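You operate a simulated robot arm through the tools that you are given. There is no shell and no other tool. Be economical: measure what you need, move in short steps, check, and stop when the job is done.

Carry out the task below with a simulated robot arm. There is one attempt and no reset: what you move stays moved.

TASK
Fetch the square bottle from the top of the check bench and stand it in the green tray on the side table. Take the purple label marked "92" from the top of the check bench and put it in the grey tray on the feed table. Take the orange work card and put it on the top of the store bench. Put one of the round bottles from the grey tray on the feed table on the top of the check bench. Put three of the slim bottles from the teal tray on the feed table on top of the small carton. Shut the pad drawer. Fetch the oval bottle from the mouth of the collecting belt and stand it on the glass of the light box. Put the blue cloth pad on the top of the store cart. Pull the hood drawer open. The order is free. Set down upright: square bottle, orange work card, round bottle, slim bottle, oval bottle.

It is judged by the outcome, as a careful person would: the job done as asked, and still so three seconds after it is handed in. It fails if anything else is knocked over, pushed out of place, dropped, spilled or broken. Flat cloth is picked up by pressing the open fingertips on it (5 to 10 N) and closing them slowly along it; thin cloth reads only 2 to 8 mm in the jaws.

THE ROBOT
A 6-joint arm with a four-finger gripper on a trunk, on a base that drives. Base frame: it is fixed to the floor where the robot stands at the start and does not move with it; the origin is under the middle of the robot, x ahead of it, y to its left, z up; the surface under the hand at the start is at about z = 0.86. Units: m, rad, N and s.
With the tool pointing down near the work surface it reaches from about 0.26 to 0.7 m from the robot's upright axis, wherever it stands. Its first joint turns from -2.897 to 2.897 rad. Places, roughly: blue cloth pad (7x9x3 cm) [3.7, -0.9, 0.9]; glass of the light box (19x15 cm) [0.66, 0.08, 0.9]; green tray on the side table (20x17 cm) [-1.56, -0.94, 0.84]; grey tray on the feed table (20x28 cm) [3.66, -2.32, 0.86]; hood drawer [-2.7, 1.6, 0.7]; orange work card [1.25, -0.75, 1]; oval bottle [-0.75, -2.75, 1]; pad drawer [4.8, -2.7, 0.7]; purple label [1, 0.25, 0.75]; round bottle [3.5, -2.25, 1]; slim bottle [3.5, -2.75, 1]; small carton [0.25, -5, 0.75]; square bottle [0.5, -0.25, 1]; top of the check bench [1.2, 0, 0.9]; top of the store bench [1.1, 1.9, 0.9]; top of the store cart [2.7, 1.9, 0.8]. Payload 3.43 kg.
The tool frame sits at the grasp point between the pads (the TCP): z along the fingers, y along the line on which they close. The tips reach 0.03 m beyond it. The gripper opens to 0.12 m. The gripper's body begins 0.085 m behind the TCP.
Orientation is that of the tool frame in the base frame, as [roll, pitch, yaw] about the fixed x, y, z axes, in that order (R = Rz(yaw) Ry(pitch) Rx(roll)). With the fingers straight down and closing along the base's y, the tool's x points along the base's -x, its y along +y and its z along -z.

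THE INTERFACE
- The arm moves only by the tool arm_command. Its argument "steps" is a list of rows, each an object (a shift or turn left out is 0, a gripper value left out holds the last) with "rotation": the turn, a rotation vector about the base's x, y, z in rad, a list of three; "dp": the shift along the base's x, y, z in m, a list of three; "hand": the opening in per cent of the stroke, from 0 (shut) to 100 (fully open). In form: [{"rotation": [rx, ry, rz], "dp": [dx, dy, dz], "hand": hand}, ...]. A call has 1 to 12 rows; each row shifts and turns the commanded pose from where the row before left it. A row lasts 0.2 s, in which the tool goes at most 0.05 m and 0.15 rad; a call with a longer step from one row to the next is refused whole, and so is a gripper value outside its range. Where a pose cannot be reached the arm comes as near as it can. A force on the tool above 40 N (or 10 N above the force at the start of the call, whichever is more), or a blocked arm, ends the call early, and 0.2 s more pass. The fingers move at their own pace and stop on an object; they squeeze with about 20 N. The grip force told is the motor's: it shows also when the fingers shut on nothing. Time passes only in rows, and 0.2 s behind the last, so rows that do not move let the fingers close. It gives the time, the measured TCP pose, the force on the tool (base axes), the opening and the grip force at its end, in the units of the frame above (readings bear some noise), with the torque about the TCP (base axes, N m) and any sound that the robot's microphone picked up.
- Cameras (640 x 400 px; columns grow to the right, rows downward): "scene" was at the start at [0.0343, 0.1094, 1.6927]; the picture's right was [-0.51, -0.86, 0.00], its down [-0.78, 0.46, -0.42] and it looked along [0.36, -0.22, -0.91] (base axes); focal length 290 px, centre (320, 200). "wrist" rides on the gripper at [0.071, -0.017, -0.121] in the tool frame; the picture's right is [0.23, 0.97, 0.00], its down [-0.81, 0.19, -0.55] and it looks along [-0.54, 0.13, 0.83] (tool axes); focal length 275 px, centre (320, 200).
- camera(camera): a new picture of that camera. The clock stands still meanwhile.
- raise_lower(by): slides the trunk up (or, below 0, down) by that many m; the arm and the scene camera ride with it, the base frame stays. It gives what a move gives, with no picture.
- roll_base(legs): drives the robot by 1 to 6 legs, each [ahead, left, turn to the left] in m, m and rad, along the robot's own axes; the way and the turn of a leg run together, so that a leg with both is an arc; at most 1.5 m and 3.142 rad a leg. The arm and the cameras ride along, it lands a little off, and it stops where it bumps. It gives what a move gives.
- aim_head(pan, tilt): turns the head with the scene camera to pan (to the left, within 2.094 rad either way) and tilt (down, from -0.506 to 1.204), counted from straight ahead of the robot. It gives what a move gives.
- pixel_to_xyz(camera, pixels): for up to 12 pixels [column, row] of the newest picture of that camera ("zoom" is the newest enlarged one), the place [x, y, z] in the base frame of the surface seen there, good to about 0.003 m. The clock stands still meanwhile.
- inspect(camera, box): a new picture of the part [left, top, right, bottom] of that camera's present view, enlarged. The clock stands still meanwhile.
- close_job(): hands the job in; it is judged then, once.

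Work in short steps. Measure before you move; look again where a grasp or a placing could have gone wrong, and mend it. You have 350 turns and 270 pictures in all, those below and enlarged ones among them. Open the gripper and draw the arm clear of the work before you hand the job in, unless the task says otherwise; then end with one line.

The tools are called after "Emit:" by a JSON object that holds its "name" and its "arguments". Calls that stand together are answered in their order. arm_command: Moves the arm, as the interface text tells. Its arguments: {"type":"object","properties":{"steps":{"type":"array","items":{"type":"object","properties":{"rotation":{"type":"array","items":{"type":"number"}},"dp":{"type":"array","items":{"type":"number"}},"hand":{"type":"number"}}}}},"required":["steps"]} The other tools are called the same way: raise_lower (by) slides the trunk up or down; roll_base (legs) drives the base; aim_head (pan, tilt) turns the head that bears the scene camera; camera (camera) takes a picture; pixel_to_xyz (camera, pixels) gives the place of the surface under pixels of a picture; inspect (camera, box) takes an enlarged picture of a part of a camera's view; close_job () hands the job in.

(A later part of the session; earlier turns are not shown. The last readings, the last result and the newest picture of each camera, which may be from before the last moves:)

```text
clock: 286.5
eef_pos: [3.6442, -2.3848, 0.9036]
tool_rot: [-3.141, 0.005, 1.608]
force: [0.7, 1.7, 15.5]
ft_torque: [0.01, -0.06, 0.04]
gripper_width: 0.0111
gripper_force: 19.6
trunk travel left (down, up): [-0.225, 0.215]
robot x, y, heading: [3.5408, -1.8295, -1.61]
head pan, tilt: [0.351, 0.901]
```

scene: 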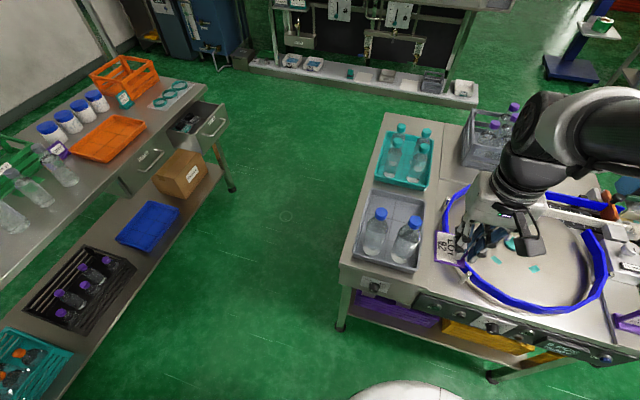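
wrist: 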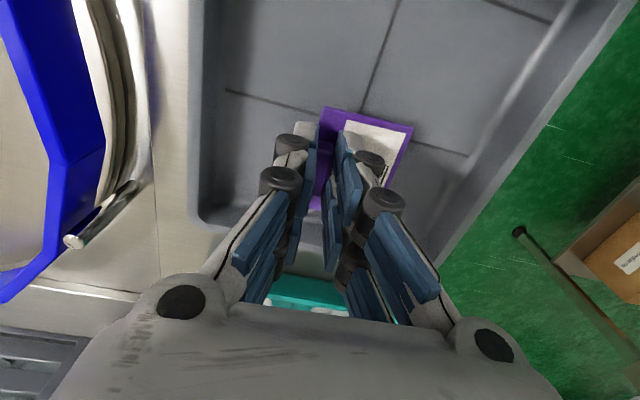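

Contact at z 0.9036. Release and rise.

Emit:
{"name": "arm_command", "arguments": {"steps": [{"hand": 30}, {"hand": 35}, {"hand": 35}, {"dp": [0, 0, 0.03]}, {"dp": [0, 0, 0.05]}, {"dp": [0, 0, 0.05]}, {"dp": [0, 0, 0.05]}, {"dp": [0, 0, 0.05]}, {"dp": [0, 0.03, 0.03], "hand": 100}, {"dp": [0, 0.04, 0]}, {"dp": [0, 0.04, 0]}, {}]}}

Emit:
{"name": "camera", "arguments": {"camera": "wrist"}}

```text
clock: 289.1
eef_pos: [3.6432, -2.2759, 1.1619]
tool_rot: [3.141, 0.001, 1.607]
force: [-0.4, 0.0, 0.0]
ft_torque: [0.04, 0.0, 0.01]
gripper_width: 0.1151
gripper_force: 0.0
trunk travel left (down, up): [-0.225, 0.215]
robot x, y, heading: [3.5388, -1.8268, -1.606]
head pan, tilt: [0.351, 0.901]
```

```text
179 pictures are left
```

wrist: 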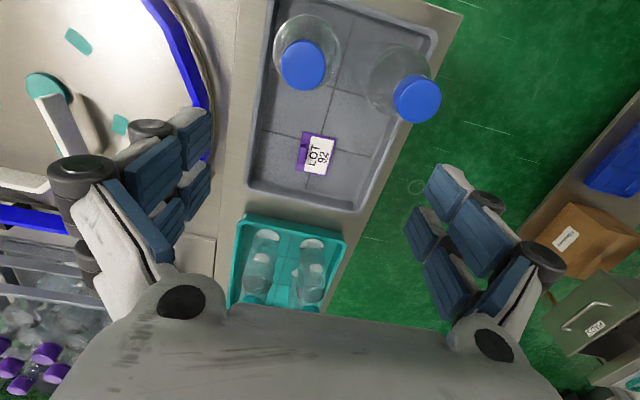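

Label is in the grey tray. Next, close the PADS drawer: retract, turn to heading 0 and slip into the gap between feed table and wall bench.

Emit:
{"name": "arm_command", "arguments": {"steps": [{"dp": [-0.03, 0.03, 0.02], "hand": 0}, {"dp": [-0.03, 0.02, 0.03]}, {"dp": [-0.03, 0.02, 0.02]}, {}]}}

Emit:
{"name": "roll_base", "arguments": {"legs": [[-0.15, 0, 0], [0, 0, 1.6], [0.62, 0, 0]]}}

Emit:
{"name": "aim_head", "arguments": {"pan": -0.9, "tilt": 0.8}}

Emit:
{"name": "camera", "arguments": {"camera": "scene"}}

```text
clock: 290.1
eef_pos: [3.553, -2.2054, 1.2338]
tool_rot: [-3.141, 0.003, 1.606]
force: [0.6, 0.1, -0.8]
ft_torque: [-0.02, 0.03, -0.01]
gripper_width: 0.0394
gripper_force: 2.8
trunk travel left (down, up): [-0.225, 0.215]
robot x, y, heading: [3.5368, -1.8285, -1.608]
head pan, tilt: [0.351, 0.901]
```

```text
clock: 298.4
eef_pos: [4.5366, -1.6568, 1.2337]
tool_rot: [3.14, 0.002, -3.078]
force: [1.0, -0.4, 0.0]
ft_torque: [0.01, 0.01, 0.01]
gripper_width: 0.0
gripper_force: 20.2
trunk travel left (down, up): [-0.225, 0.215]
robot x, y, heading: [4.1628, -1.6813, -0.009]
head pan, tilt: [0.351, 0.901]
```

```text
clock: 299.9
eef_pos: [4.5359, -1.6576, 1.2338]
tool_rot: [-3.141, 0.005, -3.076]
force: [-0.1, 0.5, 0.6]
ft_torque: [0.01, 0.03, -0.01]
gripper_width: 0.0002
gripper_force: 19.6
trunk travel left (down, up): [-0.225, 0.215]
robot x, y, heading: [4.1598, -1.6812, -0.009]
head pan, tilt: [-0.901, 0.799]
```

```text
178 pictures are left
```

scene: 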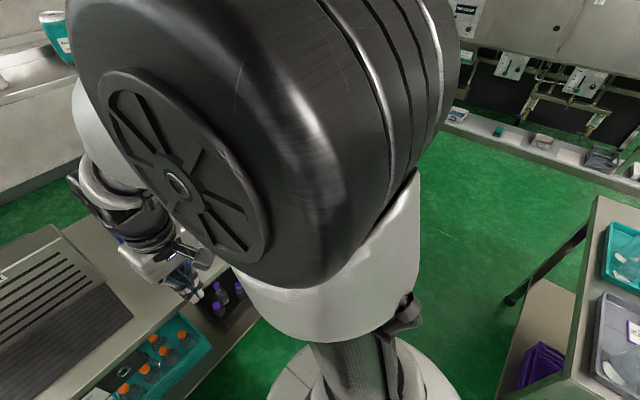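

Emit:
{"name": "pixel_to_xyz", "arguments": {"camera": "scene", "pixels": [[80, 390], [130, 335], [205, 340], [250, 310], [600, 220], [560, 390], [510, 300], [480, 200]]}}

```text
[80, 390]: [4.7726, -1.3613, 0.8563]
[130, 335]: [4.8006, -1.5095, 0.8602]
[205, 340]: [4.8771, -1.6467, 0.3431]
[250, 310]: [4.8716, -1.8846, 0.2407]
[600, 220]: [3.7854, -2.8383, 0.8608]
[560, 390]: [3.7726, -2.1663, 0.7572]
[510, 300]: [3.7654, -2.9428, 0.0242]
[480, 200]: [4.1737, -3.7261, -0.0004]
```

Emit:
{"name": "roll_base", "arguments": {"legs": [[0, -1.05, 0]]}}

Emit:
{"name": "aim_head", "arguments": {"pan": 0.5, "tilt": 1.0}}

Emit:
{"name": "camera", "arguments": {"camera": "scene"}}

Emit:
{"name": "camera", "arguments": {"camera": "wrist"}}

```text
clock: 305.3
eef_pos: [4.5401, -2.6962, 1.2335]
tool_rot: [3.141, 0.005, -3.048]
force: [0.3, -0.7, -0.9]
ft_torque: [-0.01, -0.01, 0.0]
gripper_width: 0.0001
gripper_force: 20.3
trunk travel left (down, up): [-0.225, 0.215]
robot x, y, heading: [4.1633, -2.7332, 0.013]
head pan, tilt: [-0.901, 0.799]
```

```text
clock: 306.8
eef_pos: [4.5404, -2.6954, 1.2333]
tool_rot: [-3.139, 0.005, -3.05]
force: [-1.0, 1.5, -0.6]
ft_torque: [0.03, -0.02, 0.01]
gripper_width: 0.0
gripper_force: 20.2
trunk travel left (down, up): [-0.225, 0.215]
robot x, y, heading: [4.1675, -2.728, 0.019]
head pan, tilt: [0.499, 1.0]
```

```text
177 pictures are left
```

scene: 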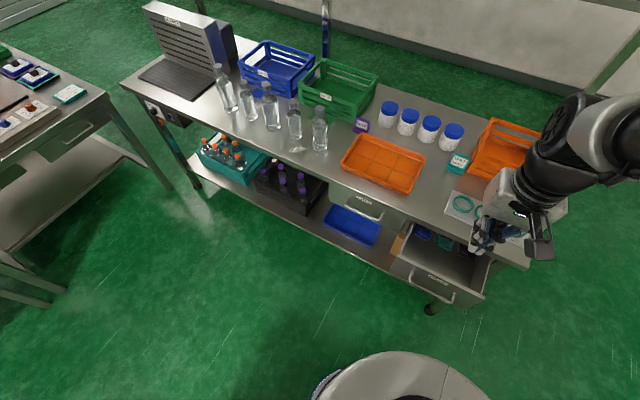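

```text
176 pictures are left
```

wrist: 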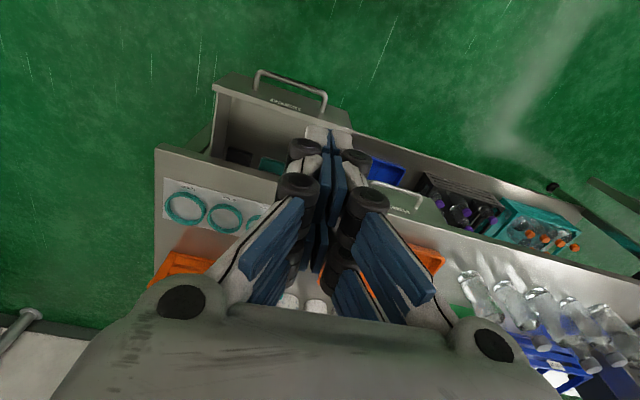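

Emit:
{"name": "pixel_to_xyz", "arguments": {"camera": "wrist", "pixels": [[258, 73], [290, 80], [325, 95], [255, 90], [322, 112], [215, 88], [348, 128], [280, 95], [220, 140], [370, 185]]}}

Emit:
{"name": "inspect", "arguments": {"camera": "scene", "box": [360, 190, 560, 330]}}

```text
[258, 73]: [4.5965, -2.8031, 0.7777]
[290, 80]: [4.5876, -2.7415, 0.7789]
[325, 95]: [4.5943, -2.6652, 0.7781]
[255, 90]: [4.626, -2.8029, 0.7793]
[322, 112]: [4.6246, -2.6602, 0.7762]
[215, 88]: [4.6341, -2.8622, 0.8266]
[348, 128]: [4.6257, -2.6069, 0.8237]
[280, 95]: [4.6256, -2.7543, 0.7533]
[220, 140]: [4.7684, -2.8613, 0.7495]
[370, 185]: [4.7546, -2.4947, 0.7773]
```

```text
2.86 times, centred on (460, 260) of scene
```

zoom: 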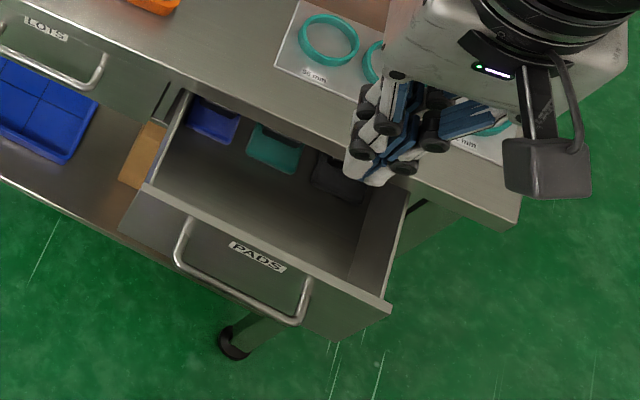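

Handle bar at x≈4.59, z≈0.778, y centre −2.735. Descend in front of it with shut fingers, then push +x.

Emit:
{"name": "arm_command", "arguments": {"steps": [{"dp": [-0.01, -0.02, -0.04], "rotation": [0, 0, -0.09]}, {"dp": [0, -0.02, -0.04]}, {"dp": [0, 0, -0.05]}, {"dp": [0, 0, -0.05]}, {"dp": [0, 0, -0.05]}, {"dp": [0, 0, -0.05]}, {"dp": [0, 0, -0.05]}, {"dp": [0, 0, -0.05]}, {"dp": [0, 0, -0.05]}, {"dp": [0, 0, -0.013]}, {}]}}

Emit:
{"name": "inspect", "arguments": {"camera": "scene", "box": [360, 170, 560, 330]}}

```text
clock: 309.2
eef_pos: [4.532, -2.7368, 0.7921]
tool_rot: [-3.141, 0.004, -3.138]
force: [-0.5, 0.3, -0.1]
ft_torque: [-0.01, 0.01, 0.0]
gripper_width: 0.0
gripper_force: 20.1
trunk travel left (down, up): [-0.225, 0.215]
robot x, y, heading: [4.1657, -2.728, 0.02]
head pan, tilt: [0.499, 1.0]
```

```text
2.50 times, centred on (460, 250) of scene
```

zoom: 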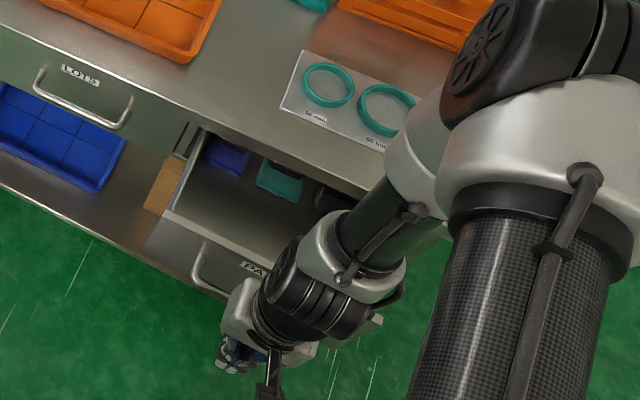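

Emit:
{"name": "arm_command", "arguments": {"steps": [{"dp": [0.03, 0, 0]}, {"dp": [0.02, 0, 0]}, {"dp": [0.02, 0, 0]}, {"dp": [0.02, 0, 0]}, {"dp": [0.02, 0, 0]}, {"dp": [0.02, 0, 0]}, {"dp": [0.02, 0, 0]}, {}]}}

Emit:
{"name": "inspect", "arguments": {"camera": "scene", "box": [360, 170, 560, 330]}}

```text
clock: 311.0
eef_pos: [4.6821, -2.7348, 0.7929]
tool_rot: [3.14, 0.004, -3.138]
force: [-0.4, 0.2, 0.4]
ft_torque: [-0.02, -0.04, 0.01]
gripper_width: 0.0
gripper_force: 33.8
trunk travel left (down, up): [-0.225, 0.215]
robot x, y, heading: [4.1661, -2.7319, 0.02]
head pan, tilt: [0.499, 1.0]
```

```text
2.50 times, centred on (460, 250) of scene
```

zoom: 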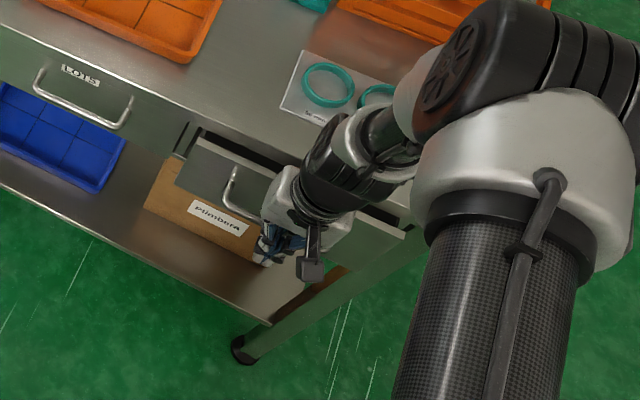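

Nearly shut; keep pushing to the stop.

Emit:
{"name": "arm_command", "arguments": {"steps": [{"dp": [0.01, 0, 0]}, {"dp": [0.01, 0, 0]}, {"dp": [0.01, 0, 0]}, {"dp": [0.01, 0, 0]}, {"dp": [0.005, 0, 0]}, {"dp": [0.005, 0, 0]}, {}]}}

Emit:
{"name": "inspect", "arguments": {"camera": "scene", "box": [360, 170, 560, 330]}}

```text
clock: 312.4
eef_pos: [4.7179, -2.7343, 0.7856]
tool_rot: [-3.141, -0.028, -3.14]
force: [-8.8, 1.0, -1.3]
ft_torque: [-0.05, 0.19, -0.01]
gripper_width: 0.0062
gripper_force: 33.3
trunk travel left (down, up): [-0.225, 0.215]
robot x, y, heading: [4.1643, -2.7286, 0.022]
head pan, tilt: [0.499, 1.0]
stopped in row 6: the force on the tool passed its limit at 42 N (the readings are from after the stop); the commanded pose is now the measured one
```

```text
2.50 times, centred on (460, 250) of scene
```

zoom: 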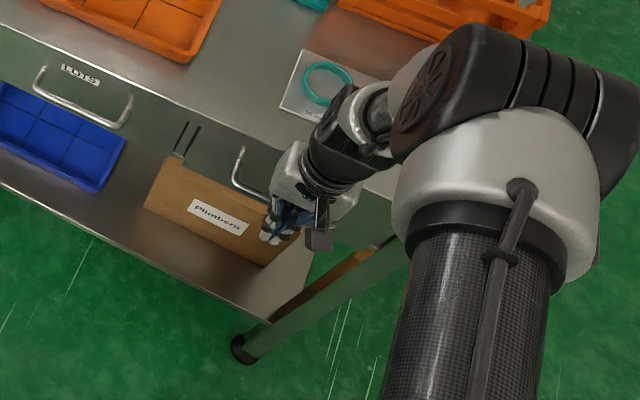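

Drawer is at its stop. Withdraw the arm and check.

Emit:
{"name": "arm_command", "arguments": {"steps": [{"dp": [-0.03, 0, 0.006]}, {"dp": [-0.04, 0, 0]}, {"dp": [-0.04, 0, 0.02]}, {"dp": [-0.02, 0, 0.045]}, {"dp": [0, 0, 0.05]}, {"dp": [0, 0, 0.05]}, {"dp": [0, 0, 0.05]}, {"dp": [0, 0, 0.05]}, {"dp": [0, 0, 0.05]}, {"dp": [0, 0, 0.05], "hand": 100}, {"dp": [0, 0, 0.03]}, {}]}}

Emit:
{"name": "camera", "arguments": {"camera": "wrist"}}

```text
clock: 315.0
eef_pos: [4.5898, -2.7361, 1.1874]
tool_rot: [3.141, -0.019, -3.139]
force: [0.8, 1.0, 0.3]
ft_torque: [0.0, 0.04, 0.03]
gripper_width: 0.0578
gripper_force: 0.2
trunk travel left (down, up): [-0.225, 0.215]
robot x, y, heading: [4.1641, -2.7323, 0.016]
head pan, tilt: [0.499, 1.0]
```

```text
171 pictures are left
```

wrist: 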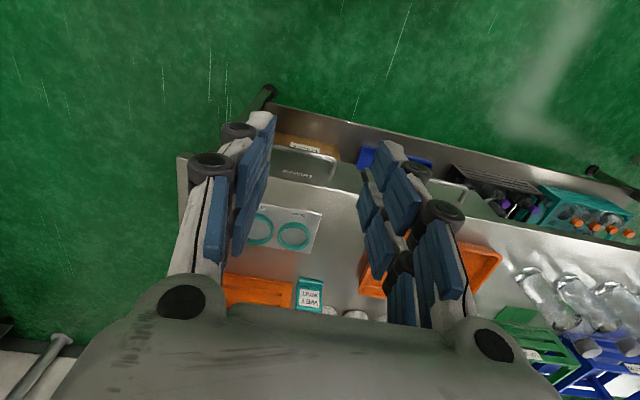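

Drawer shut. Now turn around (heading π) to face the teal tray and survey the route to the small carton.

Emit:
{"name": "arm_command", "arguments": {"steps": [{"dp": [-0.03, 0, 0.03], "rotation": [0, -0.019, 0]}, {"dp": [-0.03, 0, 0.03]}, {}]}}

Emit:
{"name": "roll_base", "arguments": {"legs": [[0, 0, 1.57], [0, 0, 1.55]]}}

Emit:
{"name": "aim_head", "arguments": {"pan": 0.5, "tilt": 0.35}}

Emit:
{"name": "camera", "arguments": {"camera": "scene"}}

Emit:
{"name": "aim_head", "arguments": {"pan": 0.45, "tilt": 1.0}}

Emit:
{"name": "camera", "arguments": {"camera": "scene"}}

```text
clock: 315.8
eef_pos: [4.5306, -2.7382, 1.2491]
tool_rot: [-3.141, -0.001, -3.141]
force: [-0.3, 0.0, -0.1]
ft_torque: [-0.02, 0.02, 0.02]
gripper_width: 0.1178
gripper_force: 0.1
trunk travel left (down, up): [-0.225, 0.215]
robot x, y, heading: [4.166, -2.7308, 0.016]
head pan, tilt: [0.499, 1.0]
```

```text
clock: 323.8
eef_pos: [3.7995, -2.7128, 1.2505]
tool_rot: [-3.141, 0.001, -0.022]
force: [-0.1, -0.6, -0.5]
ft_torque: [-0.02, 0.02, 0.02]
gripper_width: 0.1198
gripper_force: 0.0
trunk travel left (down, up): [-0.225, 0.215]
robot x, y, heading: [4.1645, -2.731, 3.142]
head pan, tilt: [0.499, 1.0]
```

```text
clock: 324.8
eef_pos: [3.8, -2.7132, 1.2505]
tool_rot: [3.142, -0.001, -0.022]
force: [0.4, -1.2, 0.3]
ft_torque: [0.01, 0.04, 0.04]
gripper_width: 0.1199
gripper_force: 0.1
trunk travel left (down, up): [-0.225, 0.215]
robot x, y, heading: [4.1673, -2.7278, 3.139]
head pan, tilt: [0.499, 0.351]
```

```text
170 pictures are left
```

scene: 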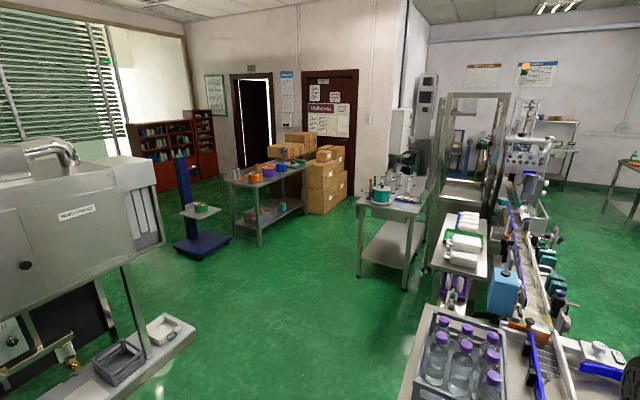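

```text
clock: 325.9
eef_pos: [3.7995, -2.7136, 1.2495]
tool_rot: [3.141, 0.0, -0.021]
force: [0.5, -0.2, -0.1]
ft_torque: [-0.01, -0.01, 0.02]
gripper_width: 0.1203
gripper_force: 0.0
trunk travel left (down, up): [-0.225, 0.215]
robot x, y, heading: [4.1655, -2.729, 3.138]
head pan, tilt: [0.45, 1.0]
```

```text
169 pictures are left
```

scene: 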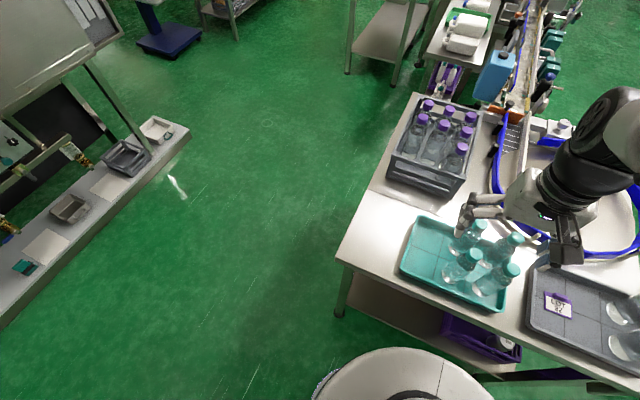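

Emit:
{"name": "pixel_to_xyz", "arguments": {"camera": "scene", "pixels": [[478, 226], [510, 241], [470, 257], [508, 270], [463, 272], [485, 290], [420, 245], [420, 275], [497, 310], [530, 300], [360, 265], [340, 255]]}}

Emit:
{"name": "inspect", "arguments": {"camera": "scene", "box": [390, 200, 550, 320]}}

```text
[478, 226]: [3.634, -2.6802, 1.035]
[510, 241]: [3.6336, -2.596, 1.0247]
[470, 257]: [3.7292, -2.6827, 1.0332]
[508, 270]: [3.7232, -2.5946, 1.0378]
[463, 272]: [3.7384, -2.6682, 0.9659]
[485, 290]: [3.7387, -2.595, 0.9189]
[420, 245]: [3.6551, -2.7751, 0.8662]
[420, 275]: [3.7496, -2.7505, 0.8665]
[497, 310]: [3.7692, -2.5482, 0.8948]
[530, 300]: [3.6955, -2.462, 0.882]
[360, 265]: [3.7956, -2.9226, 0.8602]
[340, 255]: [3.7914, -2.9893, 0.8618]
```

```text
3.33 times, centred on (470, 260) of scene
```

zoom: 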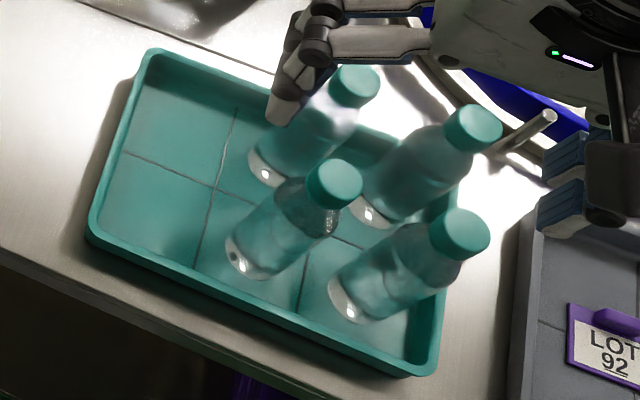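

Slim bottles ~9 cm apart. Take the one at (3.728,-2.682): jaws to 7 cm, approach.

Emit:
{"name": "arm_command", "arguments": {"steps": [{"dp": [-0.036, 0.016, 0], "hand": 58}, {"dp": [-0.036, 0.016, 0], "rotation": [0, 0, 0.02]}, {"dp": [0, 0, -0.05]}, {"dp": [0, 0, -0.05]}, {"dp": [0, 0, -0.04]}, {}]}}

Emit:
{"name": "camera", "arguments": {"camera": "wrist"}}

```text
clock: 327.2
eef_pos: [3.7275, -2.6817, 1.1103]
tool_rot: [3.141, -0.002, -0.001]
force: [0.0, -0.8, 0.1]
ft_torque: [0.02, -0.02, 0.03]
gripper_width: 0.0696
gripper_force: 0.1
trunk travel left (down, up): [-0.225, 0.215]
robot x, y, heading: [4.1631, -2.7295, 3.141]
head pan, tilt: [0.45, 1.0]
```

```text
167 pictures are left
```

wrist: 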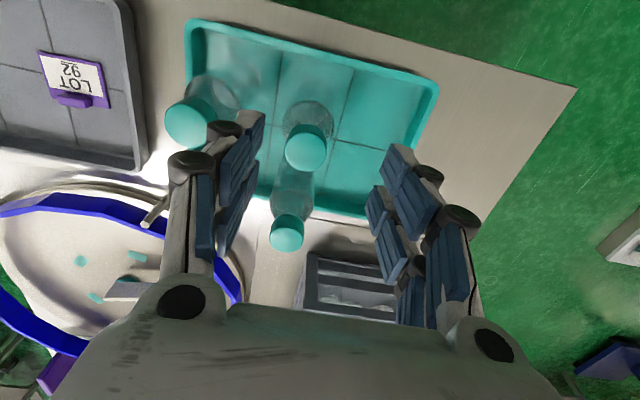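

Emit:
{"name": "pixel_to_xyz", "arguments": {"camera": "wrist", "pixels": [[307, 150], [300, 135], [318, 150], [292, 150], [307, 165], [288, 232], [187, 122]]}}

```text
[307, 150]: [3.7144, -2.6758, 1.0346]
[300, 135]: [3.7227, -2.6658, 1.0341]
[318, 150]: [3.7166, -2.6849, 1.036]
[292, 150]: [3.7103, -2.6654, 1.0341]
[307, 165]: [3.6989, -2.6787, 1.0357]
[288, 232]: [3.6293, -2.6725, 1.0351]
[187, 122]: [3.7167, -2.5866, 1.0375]
```

Cap centre at (3.716,-2.675). Correct, descend and grip.

Emit:
{"name": "arm_command", "arguments": {"steps": [{"dp": [-0.0115, 0.0065, -0.02]}, {"dp": [0, 0, -0.045]}, {"dp": [0, 0, -0.045]}, {"dp": [0, 0, -0.035]}, {}, {"hand": 0}, {"hand": 0}, {"hand": 0}, {"hand": 0}]}}

Emit:
{"name": "arm_command", "arguments": {"steps": [{"dp": [0, 0, 0.02]}, {"dp": [0, 0, 0.05]}, {"dp": [0, 0, 0.05]}, {"dp": [0, 0, 0.05]}, {"dp": [0, 0, 0.05]}, {"dp": [0, 0, 0.05]}, {}]}}

Emit:
{"name": "camera", "arguments": {"camera": "wrist"}}

```text
clock: 329.2
eef_pos: [3.7151, -2.6741, 0.9664]
tool_rot: [3.141, 0.0, -0.002]
force: [-0.6, 0.0, -0.1]
ft_torque: [0.01, -0.01, 0.0]
gripper_width: 0.0508
gripper_force: 19.8
trunk travel left (down, up): [-0.225, 0.215]
robot x, y, heading: [4.168, -2.731, 3.135]
head pan, tilt: [0.45, 1.0]
```

```text
clock: 330.9
eef_pos: [3.7149, -2.6742, 1.2357]
tool_rot: [-3.142, -0.001, -0.001]
force: [-0.6, -0.2, -3.7]
ft_torque: [0.0, -0.04, -0.01]
gripper_width: 0.0511
gripper_force: 20.4
trunk travel left (down, up): [-0.225, 0.215]
robot x, y, heading: [4.1682, -2.7302, 3.14]
head pan, tilt: [0.45, 1.0]
```

```text
166 pictures are left
```

wrist: 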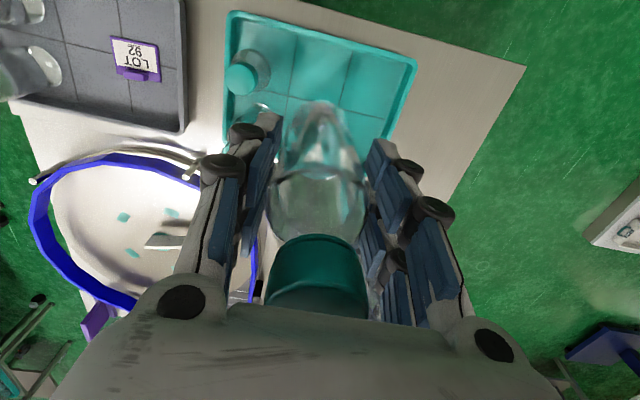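

Held. Retract and scout the route behind the conveyor.

Emit:
{"name": "arm_command", "arguments": {"steps": [{"dp": [0.04, -0.02, 0.01]}, {"dp": [0.03, -0.02, 0.01]}, {}]}}

Emit:
{"name": "aim_head", "arguments": {"pan": 0.6, "tilt": 0.55}}

Emit:
{"name": "camera", "arguments": {"camera": "scene"}}

Emit:
{"name": "pixel_to_xyz", "arguments": {"camera": "scene", "pixels": [[150, 300], [200, 240], [235, 220], [255, 190], [300, 175], [400, 195], [470, 300], [520, 360], [380, 225], [290, 130], [350, 120], [340, 300]]}}

```text
clock: 331.6
eef_pos: [3.7862, -2.7123, 1.256]
tool_rot: [-3.141, 0.0, -0.002]
force: [0.1, -0.3, -3.3]
ft_torque: [0.05, -0.06, -0.02]
gripper_width: 0.0508
gripper_force: 20.3
trunk travel left (down, up): [-0.225, 0.215]
robot x, y, heading: [4.1673, -2.73, 3.131]
head pan, tilt: [0.45, 1.0]
```

```text
clock: 332.6
eef_pos: [3.7862, -2.7137, 1.2569]
tool_rot: [3.141, 0.0, -0.002]
force: [-0.4, 0.5, -3.6]
ft_torque: [0.0, -0.01, 0.04]
gripper_width: 0.0508
gripper_force: 20.4
trunk travel left (down, up): [-0.225, 0.215]
robot x, y, heading: [4.1633, -2.73, 3.138]
head pan, tilt: [0.6, 0.55]
```

```text
165 pictures are left
```

scene: 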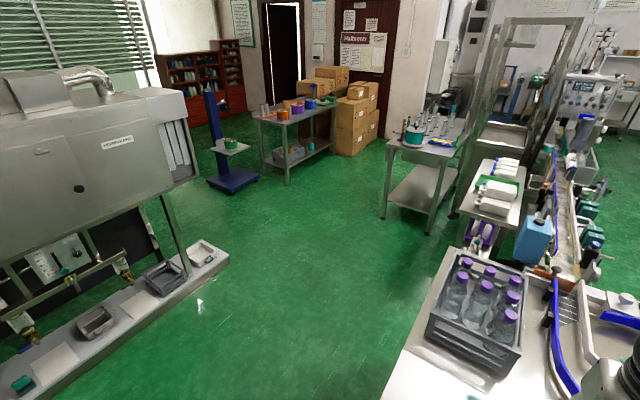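

```text
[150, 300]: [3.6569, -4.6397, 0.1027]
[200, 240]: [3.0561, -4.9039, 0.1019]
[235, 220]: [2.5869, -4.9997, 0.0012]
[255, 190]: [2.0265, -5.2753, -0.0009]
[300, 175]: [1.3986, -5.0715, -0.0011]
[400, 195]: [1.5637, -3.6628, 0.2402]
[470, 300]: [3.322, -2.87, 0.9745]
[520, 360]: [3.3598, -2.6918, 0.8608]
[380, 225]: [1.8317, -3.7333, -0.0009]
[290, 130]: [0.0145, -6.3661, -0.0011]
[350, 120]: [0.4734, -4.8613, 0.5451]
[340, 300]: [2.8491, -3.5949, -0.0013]
```

Emit:
{"name": "inspect", "arguments": {"camera": "scene", "box": [240, 50, 400, 190]}}

Emit:
{"name": "pixel_to_xyz", "arguments": {"camera": "scene", "pixels": [[325, 73], [317, 85], [360, 88], [352, 103], [355, 95], [347, 125], [370, 135], [340, 155], [372, 115]]}}

```text
2.86 times, centred on (320, 120) of scene
```

zoom: 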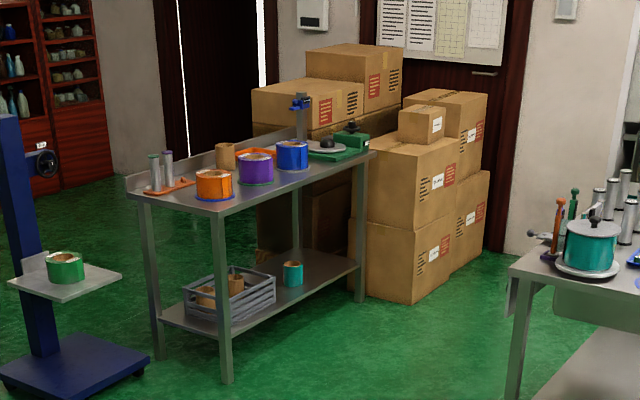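

```text
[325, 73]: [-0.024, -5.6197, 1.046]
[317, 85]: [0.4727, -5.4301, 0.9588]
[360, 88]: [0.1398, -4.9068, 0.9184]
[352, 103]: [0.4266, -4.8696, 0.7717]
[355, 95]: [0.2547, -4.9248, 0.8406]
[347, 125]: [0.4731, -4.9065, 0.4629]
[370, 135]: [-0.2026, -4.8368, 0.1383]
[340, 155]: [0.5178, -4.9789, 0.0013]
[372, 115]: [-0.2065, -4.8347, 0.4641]
```

Small carton sits on the front stack near (0.2,-4.93), top ≈0.9. Drive there behind the conveyor.

Emit:
{"name": "roll_base", "arguments": {"legs": [[0, 0.85, 0], [1.4, 0.35, 0], [1.3, 0.35, 0]]}}

Emit:
{"name": "aim_head", "arguments": {"pan": 0.5, "tilt": 0.6}}

Emit:
{"name": "camera", "arguments": {"camera": "scene"}}

Emit:
{"name": "aim_head", "arguments": {"pan": -0.5, "tilt": 0.7}}

Emit:
{"name": "camera", "arguments": {"camera": "scene"}}

```text
clock: 350.2
eef_pos: [1.0721, -4.2643, 1.256]
tool_rot: [3.141, -0.001, -0.006]
force: [-0.3, -0.1, -2.6]
ft_torque: [-0.01, -0.02, 0.01]
gripper_width: 0.0509
gripper_force: 18.9
trunk travel left (down, up): [-0.225, 0.215]
robot x, y, heading: [1.4488, -4.2841, 3.132]
head pan, tilt: [0.6, 0.55]
```

```text
clock: 350.9
eef_pos: [1.0716, -4.2627, 1.2567]
tool_rot: [3.141, -0.001, -0.008]
force: [0.1, -0.4, -2.4]
ft_torque: [-0.02, -0.02, -0.01]
gripper_width: 0.0507
gripper_force: 20.0
trunk travel left (down, up): [-0.225, 0.215]
robot x, y, heading: [1.4502, -4.2836, 3.134]
head pan, tilt: [0.499, 0.6]
```

```text
163 pictures are left
```

scene: 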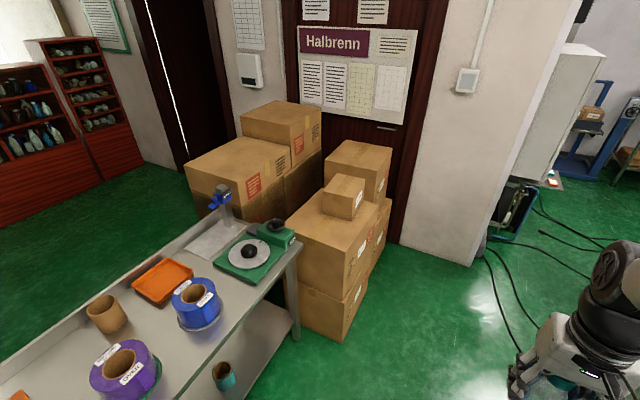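

```text
clock: 352.1
eef_pos: [1.0725, -4.2634, 1.2563]
tool_rot: [3.141, 0.0, -0.007]
force: [0.1, 0.0, -2.9]
ft_torque: [0.0, -0.05, -0.03]
gripper_width: 0.0506
gripper_force: 20.4
trunk travel left (down, up): [-0.225, 0.215]
robot x, y, heading: [1.4506, -4.2821, 3.131]
head pan, tilt: [-0.499, 0.7]
```

```text
162 pictures are left
```

scene: 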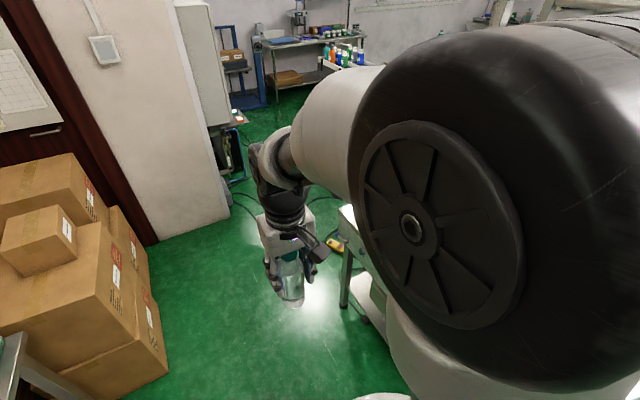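

Emit:
{"name": "roll_base", "arguments": {"legs": [[0.98, 0, 0], [0, 0, 1.57]]}}

Emit:
{"name": "aim_head", "arguments": {"pan": 0.6, "tilt": 0.95}}

Emit:
{"name": "camera", "arguments": {"camera": "scene"}}

```text
clock: 361.1
eef_pos: [0.4642, -4.654, 1.2565]
tool_rot: [-3.142, 0.0, 1.591]
force: [0.8, -0.2, -3.0]
ft_torque: [0.02, -0.02, -0.02]
gripper_width: 0.0507
gripper_force: 20.2
trunk travel left (down, up): [-0.225, 0.215]
robot x, y, heading: [0.4706, -4.2761, -1.551]
head pan, tilt: [-0.499, 0.7]
```

```text
clock: 362.4
eef_pos: [0.4637, -4.6543, 1.2557]
tool_rot: [3.141, 0.001, 1.593]
force: [-0.5, 0.2, -3.2]
ft_torque: [0.02, 0.02, -0.01]
gripper_width: 0.0506
gripper_force: 19.5
trunk travel left (down, up): [-0.225, 0.215]
robot x, y, heading: [0.4719, -4.2725, -1.555]
head pan, tilt: [0.6, 0.949]
```

```text
161 pictures are left
```

scene: 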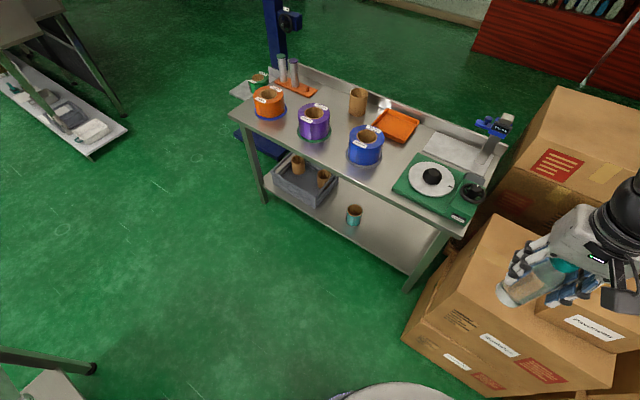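

Emit:
{"name": "camera", "arguments": {"camera": "wrist"}}

Emit:
{"name": "aim_head", "arguments": {"pan": -0.6, "tilt": 0.95}}

Emit:
{"name": "camera", "arguments": {"camera": "scene"}}

```text
160 pictures are left
```

wrist: 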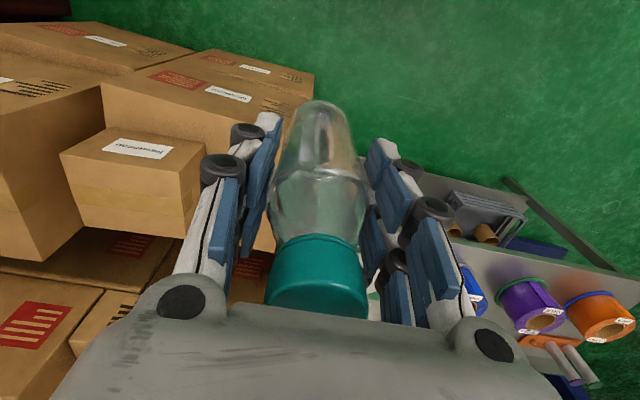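

```text
clock: 363.8
eef_pos: [0.4633, -4.6536, 1.256]
tool_rot: [-3.141, 0.0, 1.592]
force: [0.5, -0.3, -3.2]
ft_torque: [0.0, 0.01, 0.03]
gripper_width: 0.0506
gripper_force: 19.8
trunk travel left (down, up): [-0.225, 0.215]
robot x, y, heading: [0.4673, -4.2778, -1.553]
head pan, tilt: [-0.6, 0.949]
```

```text
159 pictures are left
```

scene: 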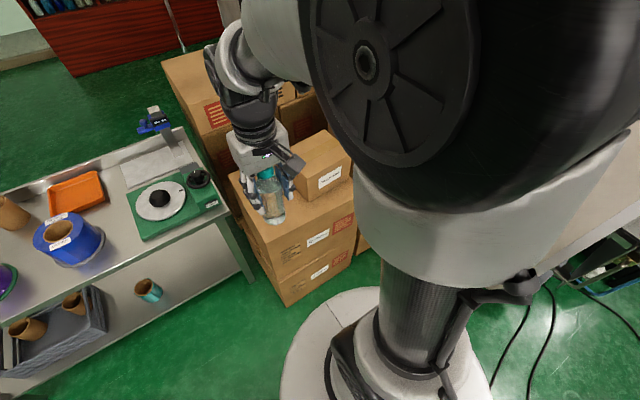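

Measure the small carton's top from both pictures.

Emit:
{"name": "pixel_to_xyz", "arguments": {"camera": "scene", "pixels": [[318, 150], [330, 135], [345, 155], [325, 165], [300, 165], [330, 178], [290, 200], [345, 225], [330, 280]]}}

Emit:
{"name": "pixel_to_xyz", "arguments": {"camera": "wrist", "pixels": [[65, 155], [115, 132], [200, 150], [175, 178], [140, 155], [100, 170], [140, 205], [190, 110]]}}

Emit:
{"name": "inspect", "arguments": {"camera": "scene", "box": [220, 90, 380, 310]}}

```text
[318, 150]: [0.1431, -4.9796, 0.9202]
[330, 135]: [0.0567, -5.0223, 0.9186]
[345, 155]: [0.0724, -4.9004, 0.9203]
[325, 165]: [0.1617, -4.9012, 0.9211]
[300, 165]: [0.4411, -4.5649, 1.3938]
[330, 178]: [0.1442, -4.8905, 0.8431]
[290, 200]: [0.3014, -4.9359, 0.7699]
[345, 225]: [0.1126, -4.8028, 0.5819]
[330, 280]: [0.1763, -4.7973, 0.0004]
```

```text
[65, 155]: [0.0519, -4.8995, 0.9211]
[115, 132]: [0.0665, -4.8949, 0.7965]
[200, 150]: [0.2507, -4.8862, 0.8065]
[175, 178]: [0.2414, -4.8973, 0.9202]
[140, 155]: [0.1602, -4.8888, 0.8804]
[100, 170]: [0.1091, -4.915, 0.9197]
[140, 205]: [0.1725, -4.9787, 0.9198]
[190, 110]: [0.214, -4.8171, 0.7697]
```

```text
1.82 times, centred on (300, 200) of scene
```

zoom: 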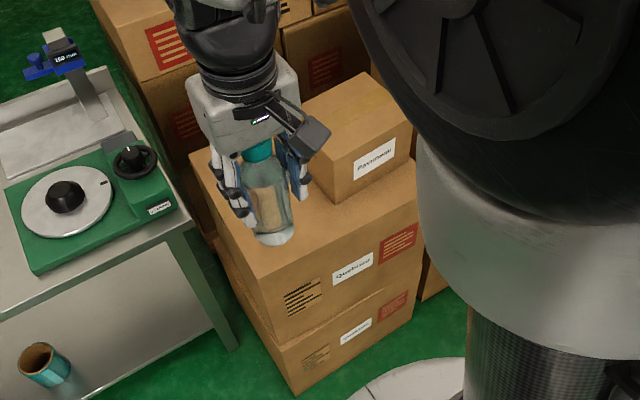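

Carton top z=0.920, front edge y=-4.893, x 0.05–0.243. Plan: row of three along x, closing along y. Shift the base to about (0.25,-4.42) and rotate the jaws.

Emit:
{"name": "roll_base", "arguments": {"legs": [[0.12, -0.22, -0.02]]}}

Emit:
{"name": "arm_command", "arguments": {"steps": [{"rotation": [0, 0, -0.14]}, {"rotation": [0, 0, -0.14]}, {"rotation": [0, 0, -0.14]}, {"rotation": [0, 0, -0.14]}, {"rotation": [0, 0, -0.14]}, {"rotation": [0, 0, -0.14]}, {"rotation": [0, 0, -0.14]}, {"rotation": [0, 0, -0.14]}, {"rotation": [0, 0, -0.14]}, {"rotation": [0, 0, -0.14]}, {"rotation": [0, 0, -0.14]}, {}]}}

Emit:
{"name": "camera", "arguments": {"camera": "wrist"}}

```text
clock: 365.6
eef_pos: [0.2396, -4.7765, 1.2556]
tool_rot: [3.14, 0.0, 1.564]
force: [-1.5, -0.9, -2.5]
ft_torque: [0.07, -0.03, 0.0]
gripper_width: 0.0509
gripper_force: 19.8
trunk travel left (down, up): [-0.225, 0.215]
robot x, y, heading: [0.2553, -4.3959, -1.576]
head pan, tilt: [-0.6, 0.949]
```

```text
clock: 368.2
eef_pos: [0.2398, -4.776, 1.257]
tool_rot: [-3.141, 0.0, 0.024]
force: [0.5, 0.0, -2.2]
ft_torque: [0.02, 0.0, 0.01]
gripper_width: 0.0507
gripper_force: 19.7
trunk travel left (down, up): [-0.225, 0.215]
robot x, y, heading: [0.2586, -4.3968, -1.58]
head pan, tilt: [-0.6, 0.949]
```

```text
157 pictures are left
```

wrist: 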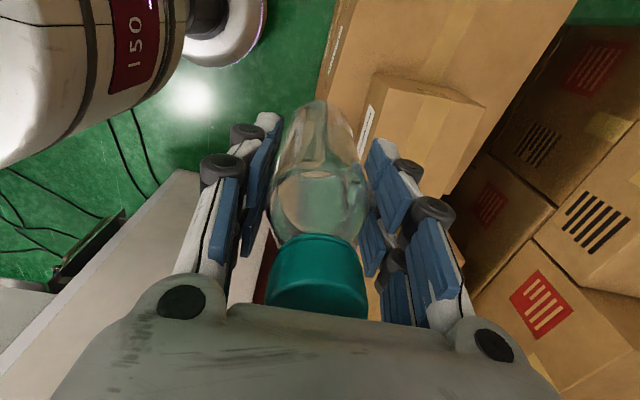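

Emit:
{"name": "pixel_to_xyz", "arguments": {"camera": "wrist", "pixels": [[392, 80], [480, 106], [420, 100], [440, 180], [450, 190], [460, 130], [445, 205], [400, 110]]}}

```text
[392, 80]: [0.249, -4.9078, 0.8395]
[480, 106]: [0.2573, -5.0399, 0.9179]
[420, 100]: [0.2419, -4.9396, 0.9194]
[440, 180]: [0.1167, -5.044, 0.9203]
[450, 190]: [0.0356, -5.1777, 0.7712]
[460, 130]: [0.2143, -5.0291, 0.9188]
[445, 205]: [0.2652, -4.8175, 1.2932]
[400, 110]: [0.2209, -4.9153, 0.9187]
```

Place the first bottle at (0.09,-4.97).

Emit:
{"name": "arm_command", "arguments": {"steps": [{"dp": [-0.03, -0.039, 0]}, {"dp": [-0.03, -0.039, 0]}, {"dp": [-0.03, -0.039, 0]}, {"dp": [-0.03, -0.039, 0]}, {"dp": [-0.03, -0.038, 0]}, {"dp": [0, 0, -0.05]}, {"dp": [0, 0, -0.05]}, {"dp": [0, 0, -0.05]}, {"dp": [0, 0, -0.05]}, {"dp": [0, 0, -0.025]}, {}]}}

Emit:
{"name": "aim_head", "arguments": {"pan": 0.3, "tilt": 0.9}}

Emit:
{"name": "camera", "arguments": {"camera": "scene"}}

```text
clock: 370.6
eef_pos: [0.0915, -4.9731, 1.0316]
tool_rot: [-3.141, 0.002, 0.027]
force: [0.5, -0.1, -2.2]
ft_torque: [0.01, 0.02, 0.01]
gripper_width: 0.0507
gripper_force: 20.1
trunk travel left (down, up): [-0.225, 0.215]
robot x, y, heading: [0.2568, -4.3937, -1.576]
head pan, tilt: [-0.6, 0.949]
```

```text
clock: 371.9
eef_pos: [0.0917, -4.9723, 1.0315]
tool_rot: [-3.141, 0.0, 0.026]
force: [0.3, -0.3, -2.0]
ft_torque: [-0.02, -0.01, 0.02]
gripper_width: 0.0507
gripper_force: 20.2
trunk travel left (down, up): [-0.225, 0.215]
robot x, y, heading: [0.2545, -4.3975, -1.576]
head pan, tilt: [0.3, 0.901]
```

```text
156 pictures are left
```

scene: 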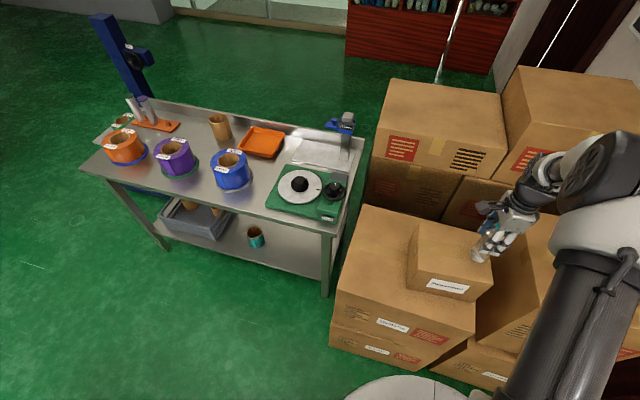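

Emit:
{"name": "inspect", "arguments": {"camera": "scene", "box": [390, 180, 550, 310]}}

Emit:
{"name": "pixel_to_xyz", "arguments": {"camera": "scene", "pixels": [[489, 280], [412, 265], [415, 228], [470, 232], [450, 250], [478, 258], [486, 268], [475, 245]]}}

```text
3.08 times, centred on (470, 245) of scene
```

zoom: 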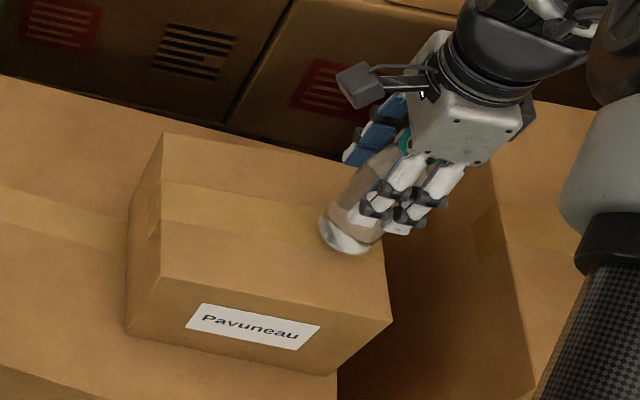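

```text
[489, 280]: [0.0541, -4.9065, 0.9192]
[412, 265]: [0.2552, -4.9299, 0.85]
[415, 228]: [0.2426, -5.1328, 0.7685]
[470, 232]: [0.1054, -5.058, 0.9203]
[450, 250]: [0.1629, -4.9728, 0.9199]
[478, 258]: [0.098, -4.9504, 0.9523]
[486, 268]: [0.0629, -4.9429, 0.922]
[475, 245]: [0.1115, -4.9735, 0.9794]
```

Shift 6 mm toward the middle and lower to contact.

Emit:
{"name": "arm_command", "arguments": {"steps": [{"dp": [0.006, 0, 0]}, {"dp": [0, 0, -0.008]}, {"dp": [0, 0, -0.004]}, {"dp": [0, 0, -0.003]}, {}]}}

```text
clock: 373.1
eef_pos: [0.0962, -4.9718, 1.0183]
tool_rot: [3.137, 0.002, 0.026]
force: [0.8, -1.9, 12.1]
ft_torque: [-0.1, 0.12, 0.11]
gripper_width: 0.051
gripper_force: 19.9
trunk travel left (down, up): [-0.225, 0.215]
robot x, y, heading: [0.2532, -4.3959, -1.58]
head pan, tilt: [0.3, 0.901]
```

Emit:
{"name": "arm_command", "arguments": {"steps": [{"dp": [0, 0, 0.001], "hand": 55}, {"hand": 65}, {"hand": 75}, {"hand": 75}, {"dp": [0, 0, 0.03]}, {"dp": [0, 0, 0.05]}, {"dp": [0, 0, 0.05]}, {"dp": [0, 0, 0.05]}, {"dp": [0, 0.03, 0.03]}, {"dp": [0.03, 0.04, 0]}, {"dp": [0.03, 0.04, 0]}, {}]}}

Emit:
{"name": "inspect", "arguments": {"camera": "scene", "box": [390, 160, 550, 310]}}

```text
clock: 375.6
eef_pos: [0.1555, -4.8592, 1.2281]
tool_rot: [3.141, 0.0, 0.026]
force: [0.4, -0.5, -0.8]
ft_torque: [0.05, 0.0, 0.0]
gripper_width: 0.0901
gripper_force: 0.1
trunk travel left (down, up): [-0.225, 0.215]
robot x, y, heading: [0.255, -4.3985, -1.58]
head pan, tilt: [0.3, 0.901]
```

```text
2.67 times, centred on (470, 235) of scene
```

zoom: 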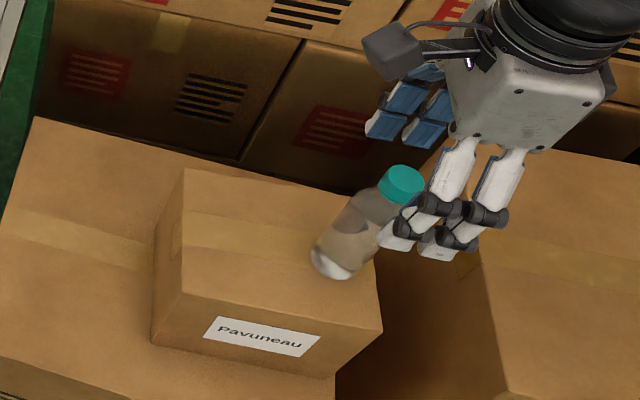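

First slim bottle stands on the carton. Retract and go back for the second.

Emit:
{"name": "arm_command", "arguments": {"steps": [{"dp": [0.02, 0.04, 0], "rotation": [0, 0, 0.14]}, {"dp": [0.02, 0.03, 0], "rotation": [0, 0, 0.14]}, {"dp": [0.02, 0.01, 0.02], "rotation": [0, 0, 0.14]}, {"rotation": [0, 0, 0.14]}, {"rotation": [0, 0, 0.14]}, {"rotation": [0, 0, 0.14]}, {"rotation": [0, 0, 0.14]}, {"rotation": [0, 0, 0.14]}, {"rotation": [0, 0, 0.14]}, {"rotation": [0, 0, 0.14]}, {"rotation": [0, 0, 0.14]}]}}

Emit:
{"name": "roll_base", "arguments": {"legs": [[0, 0, -1.57], [-1.2, -0.1, 0], [-1.3, -0.35, 0], [-1.4, -0.35, 0], [0, -0.82, 0]]}}

```text
clock: 378.1
eef_pos: [0.2155, -4.7793, 1.2476]
tool_rot: [-3.141, -0.001, 1.567]
force: [-0.7, 0.3, -0.5]
ft_torque: [0.01, 0.0, -0.03]
gripper_width: 0.0902
gripper_force: 0.0
trunk travel left (down, up): [-0.225, 0.215]
robot x, y, heading: [0.2573, -4.3973, -1.579]
head pan, tilt: [0.3, 0.901]
```

```text
clock: 405.1
eef_pos: [3.7957, -2.78, 1.2484]
tool_rot: [3.14, -0.001, 0.0]
force: [0.8, 0.5, -0.3]
ft_torque: [-0.03, -0.01, 0.01]
gripper_width: 0.0896
gripper_force: 0.1
trunk travel left (down, up): [-0.225, 0.215]
robot x, y, heading: [4.1803, -2.8185, 3.135]
head pan, tilt: [0.3, 0.901]
```

Second bottle at (3.717,-2.587): move above and check.

Emit:
{"name": "arm_command", "arguments": {"steps": [{"dp": [-0.015, 0.04, 0], "hand": 58}, {"dp": [-0.016, 0.04, 0]}, {"dp": [-0.016, 0.04, 0]}, {"dp": [-0.016, 0.04, 0]}, {"dp": [-0.016, 0.033, 0]}, {"dp": [0, 0, -0.05]}, {"dp": [0, 0, -0.05]}, {"dp": [0, 0, -0.035]}, {}]}}

Emit:
{"name": "camera", "arguments": {"camera": "wrist"}}

Emit:
{"name": "pixel_to_xyz", "arguments": {"camera": "wrist", "pixels": [[307, 150], [320, 150], [295, 150], [307, 140], [307, 160], [320, 160]]}}

```text
clock: 407.1
eef_pos: [3.7158, -2.5859, 1.1133]
tool_rot: [-3.14, 0.0, 0.001]
force: [-0.8, 0.9, -0.4]
ft_torque: [-0.01, 0.02, -0.02]
gripper_width: 0.0698
gripper_force: 0.2
trunk travel left (down, up): [-0.225, 0.215]
robot x, y, heading: [4.1782, -2.8202, 3.136]
head pan, tilt: [0.3, 0.901]
```

```text
153 pictures are left
```

wrist: 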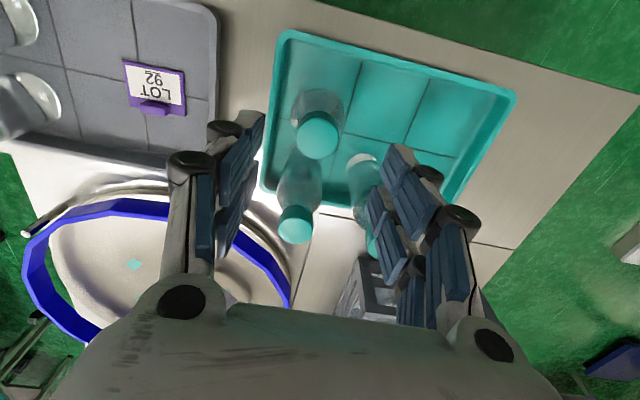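

```text
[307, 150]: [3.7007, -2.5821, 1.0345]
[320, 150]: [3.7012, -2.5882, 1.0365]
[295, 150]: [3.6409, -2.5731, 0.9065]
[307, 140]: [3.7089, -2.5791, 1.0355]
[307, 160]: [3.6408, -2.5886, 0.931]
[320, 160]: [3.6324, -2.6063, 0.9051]
```

Aligned; descend and grip.

Emit:
{"name": "arm_command", "arguments": {"steps": [{"dp": [-0.001, 0, -0.05]}, {"dp": [0, 0, -0.05]}, {"dp": [0, 0, -0.047]}, {}, {"hand": 0}, {"hand": 0}, {"hand": 0}, {"hand": 0}]}}

Emit:
{"name": "arm_command", "arguments": {"steps": [{"dp": [0, 0, 0.02]}, {"dp": [0, 0, 0.05]}, {"dp": [0, 0, 0.05]}, {"dp": [0, 0, 0.05]}, {"dp": [0, 0, 0.05]}, {"dp": [0, 0, 0.05]}, {"dp": [0.02, -0.04, 0.02]}, {"dp": [0.02, -0.04, 0]}, {"dp": [0.02, -0.04, 0]}, {"dp": [0.02, -0.04, 0]}, {}]}}

Emit:
{"name": "camera", "arguments": {"camera": "wrist"}}

```text
clock: 408.9
eef_pos: [3.7131, -2.5881, 0.965]
tool_rot: [3.141, 0.001, 0.0]
force: [-0.7, 0.2, -0.4]
ft_torque: [0.01, 0.03, 0.0]
gripper_width: 0.0501
gripper_force: 20.0
trunk travel left (down, up): [-0.225, 0.215]
robot x, y, heading: [4.1753, -2.8208, 3.139]
head pan, tilt: [0.3, 0.901]
```

```text
clock: 411.4
eef_pos: [3.7943, -2.7476, 1.2553]
tool_rot: [3.141, -0.001, -0.001]
force: [0.2, 1.0, -3.6]
ft_torque: [0.0, -0.03, -0.02]
gripper_width: 0.0497
gripper_force: 19.9
trunk travel left (down, up): [-0.225, 0.215]
robot x, y, heading: [4.1763, -2.821, 3.14]
head pan, tilt: [0.3, 0.901]
```

```text
152 pictures are left
```

wrist: 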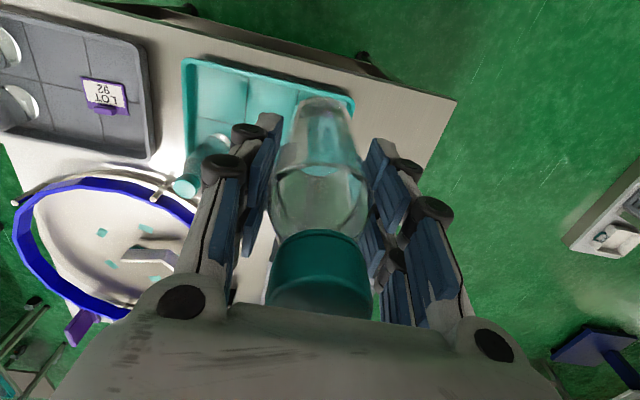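

Emit:
{"name": "roll_base", "arguments": {"legs": [[0, 0.78, 0], [1.4, 0.35, 0], [1.3, 0.35, 0], [1.18, 0.08, 0], [0, 0, 1.57]]}}

Emit:
{"name": "arm_command", "arguments": {"steps": [{"rotation": [0, 0, -0.14]}, {"rotation": [0, 0, -0.14]}, {"rotation": [0, 0, -0.14]}, {"rotation": [0, 0, -0.14]}, {"rotation": [0, 0, -0.14]}, {"rotation": [0, 0, -0.14]}, {"rotation": [0, 0, -0.14]}, {"rotation": [0, 0, -0.14]}, {"rotation": [0, 0, -0.14]}, {"rotation": [0, 0, -0.14]}, {"rotation": [0, 0, -0.14]}, {}]}}

Emit:
{"name": "camera", "arguments": {"camera": "wrist"}}

```text
clock: 438.1
eef_pos: [0.1863, -4.6054, 1.2561]
tool_rot: [3.141, 0.001, 1.521]
force: [0.1, -0.4, -2.9]
ft_torque: [0.0, 0.03, 0.0]
gripper_width: 0.0496
gripper_force: 20.2
trunk travel left (down, up): [-0.225, 0.215]
robot x, y, heading: [0.275, -4.2294, -1.624]
head pan, tilt: [0.3, 0.901]
```

```text
clock: 440.6
eef_pos: [0.1868, -4.6065, 1.2574]
tool_rot: [-3.141, 0.0, -0.021]
force: [0.2, 1.1, -2.9]
ft_torque: [-0.02, 0.0, 0.02]
gripper_width: 0.0499
gripper_force: 20.2
trunk travel left (down, up): [-0.225, 0.215]
robot x, y, heading: [0.2784, -4.2268, -1.625]
head pan, tilt: [0.3, 0.901]
```

```text
151 pictures are left
```

wrist: 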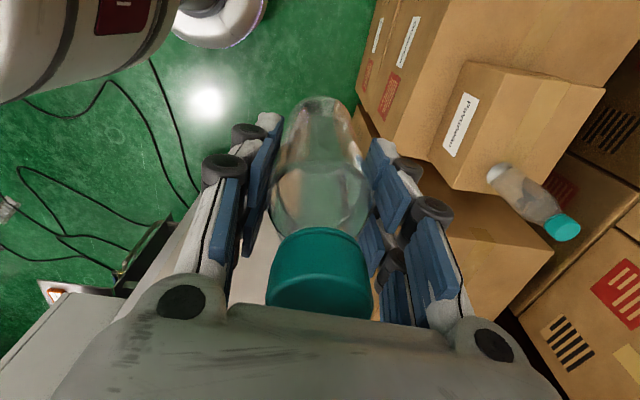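

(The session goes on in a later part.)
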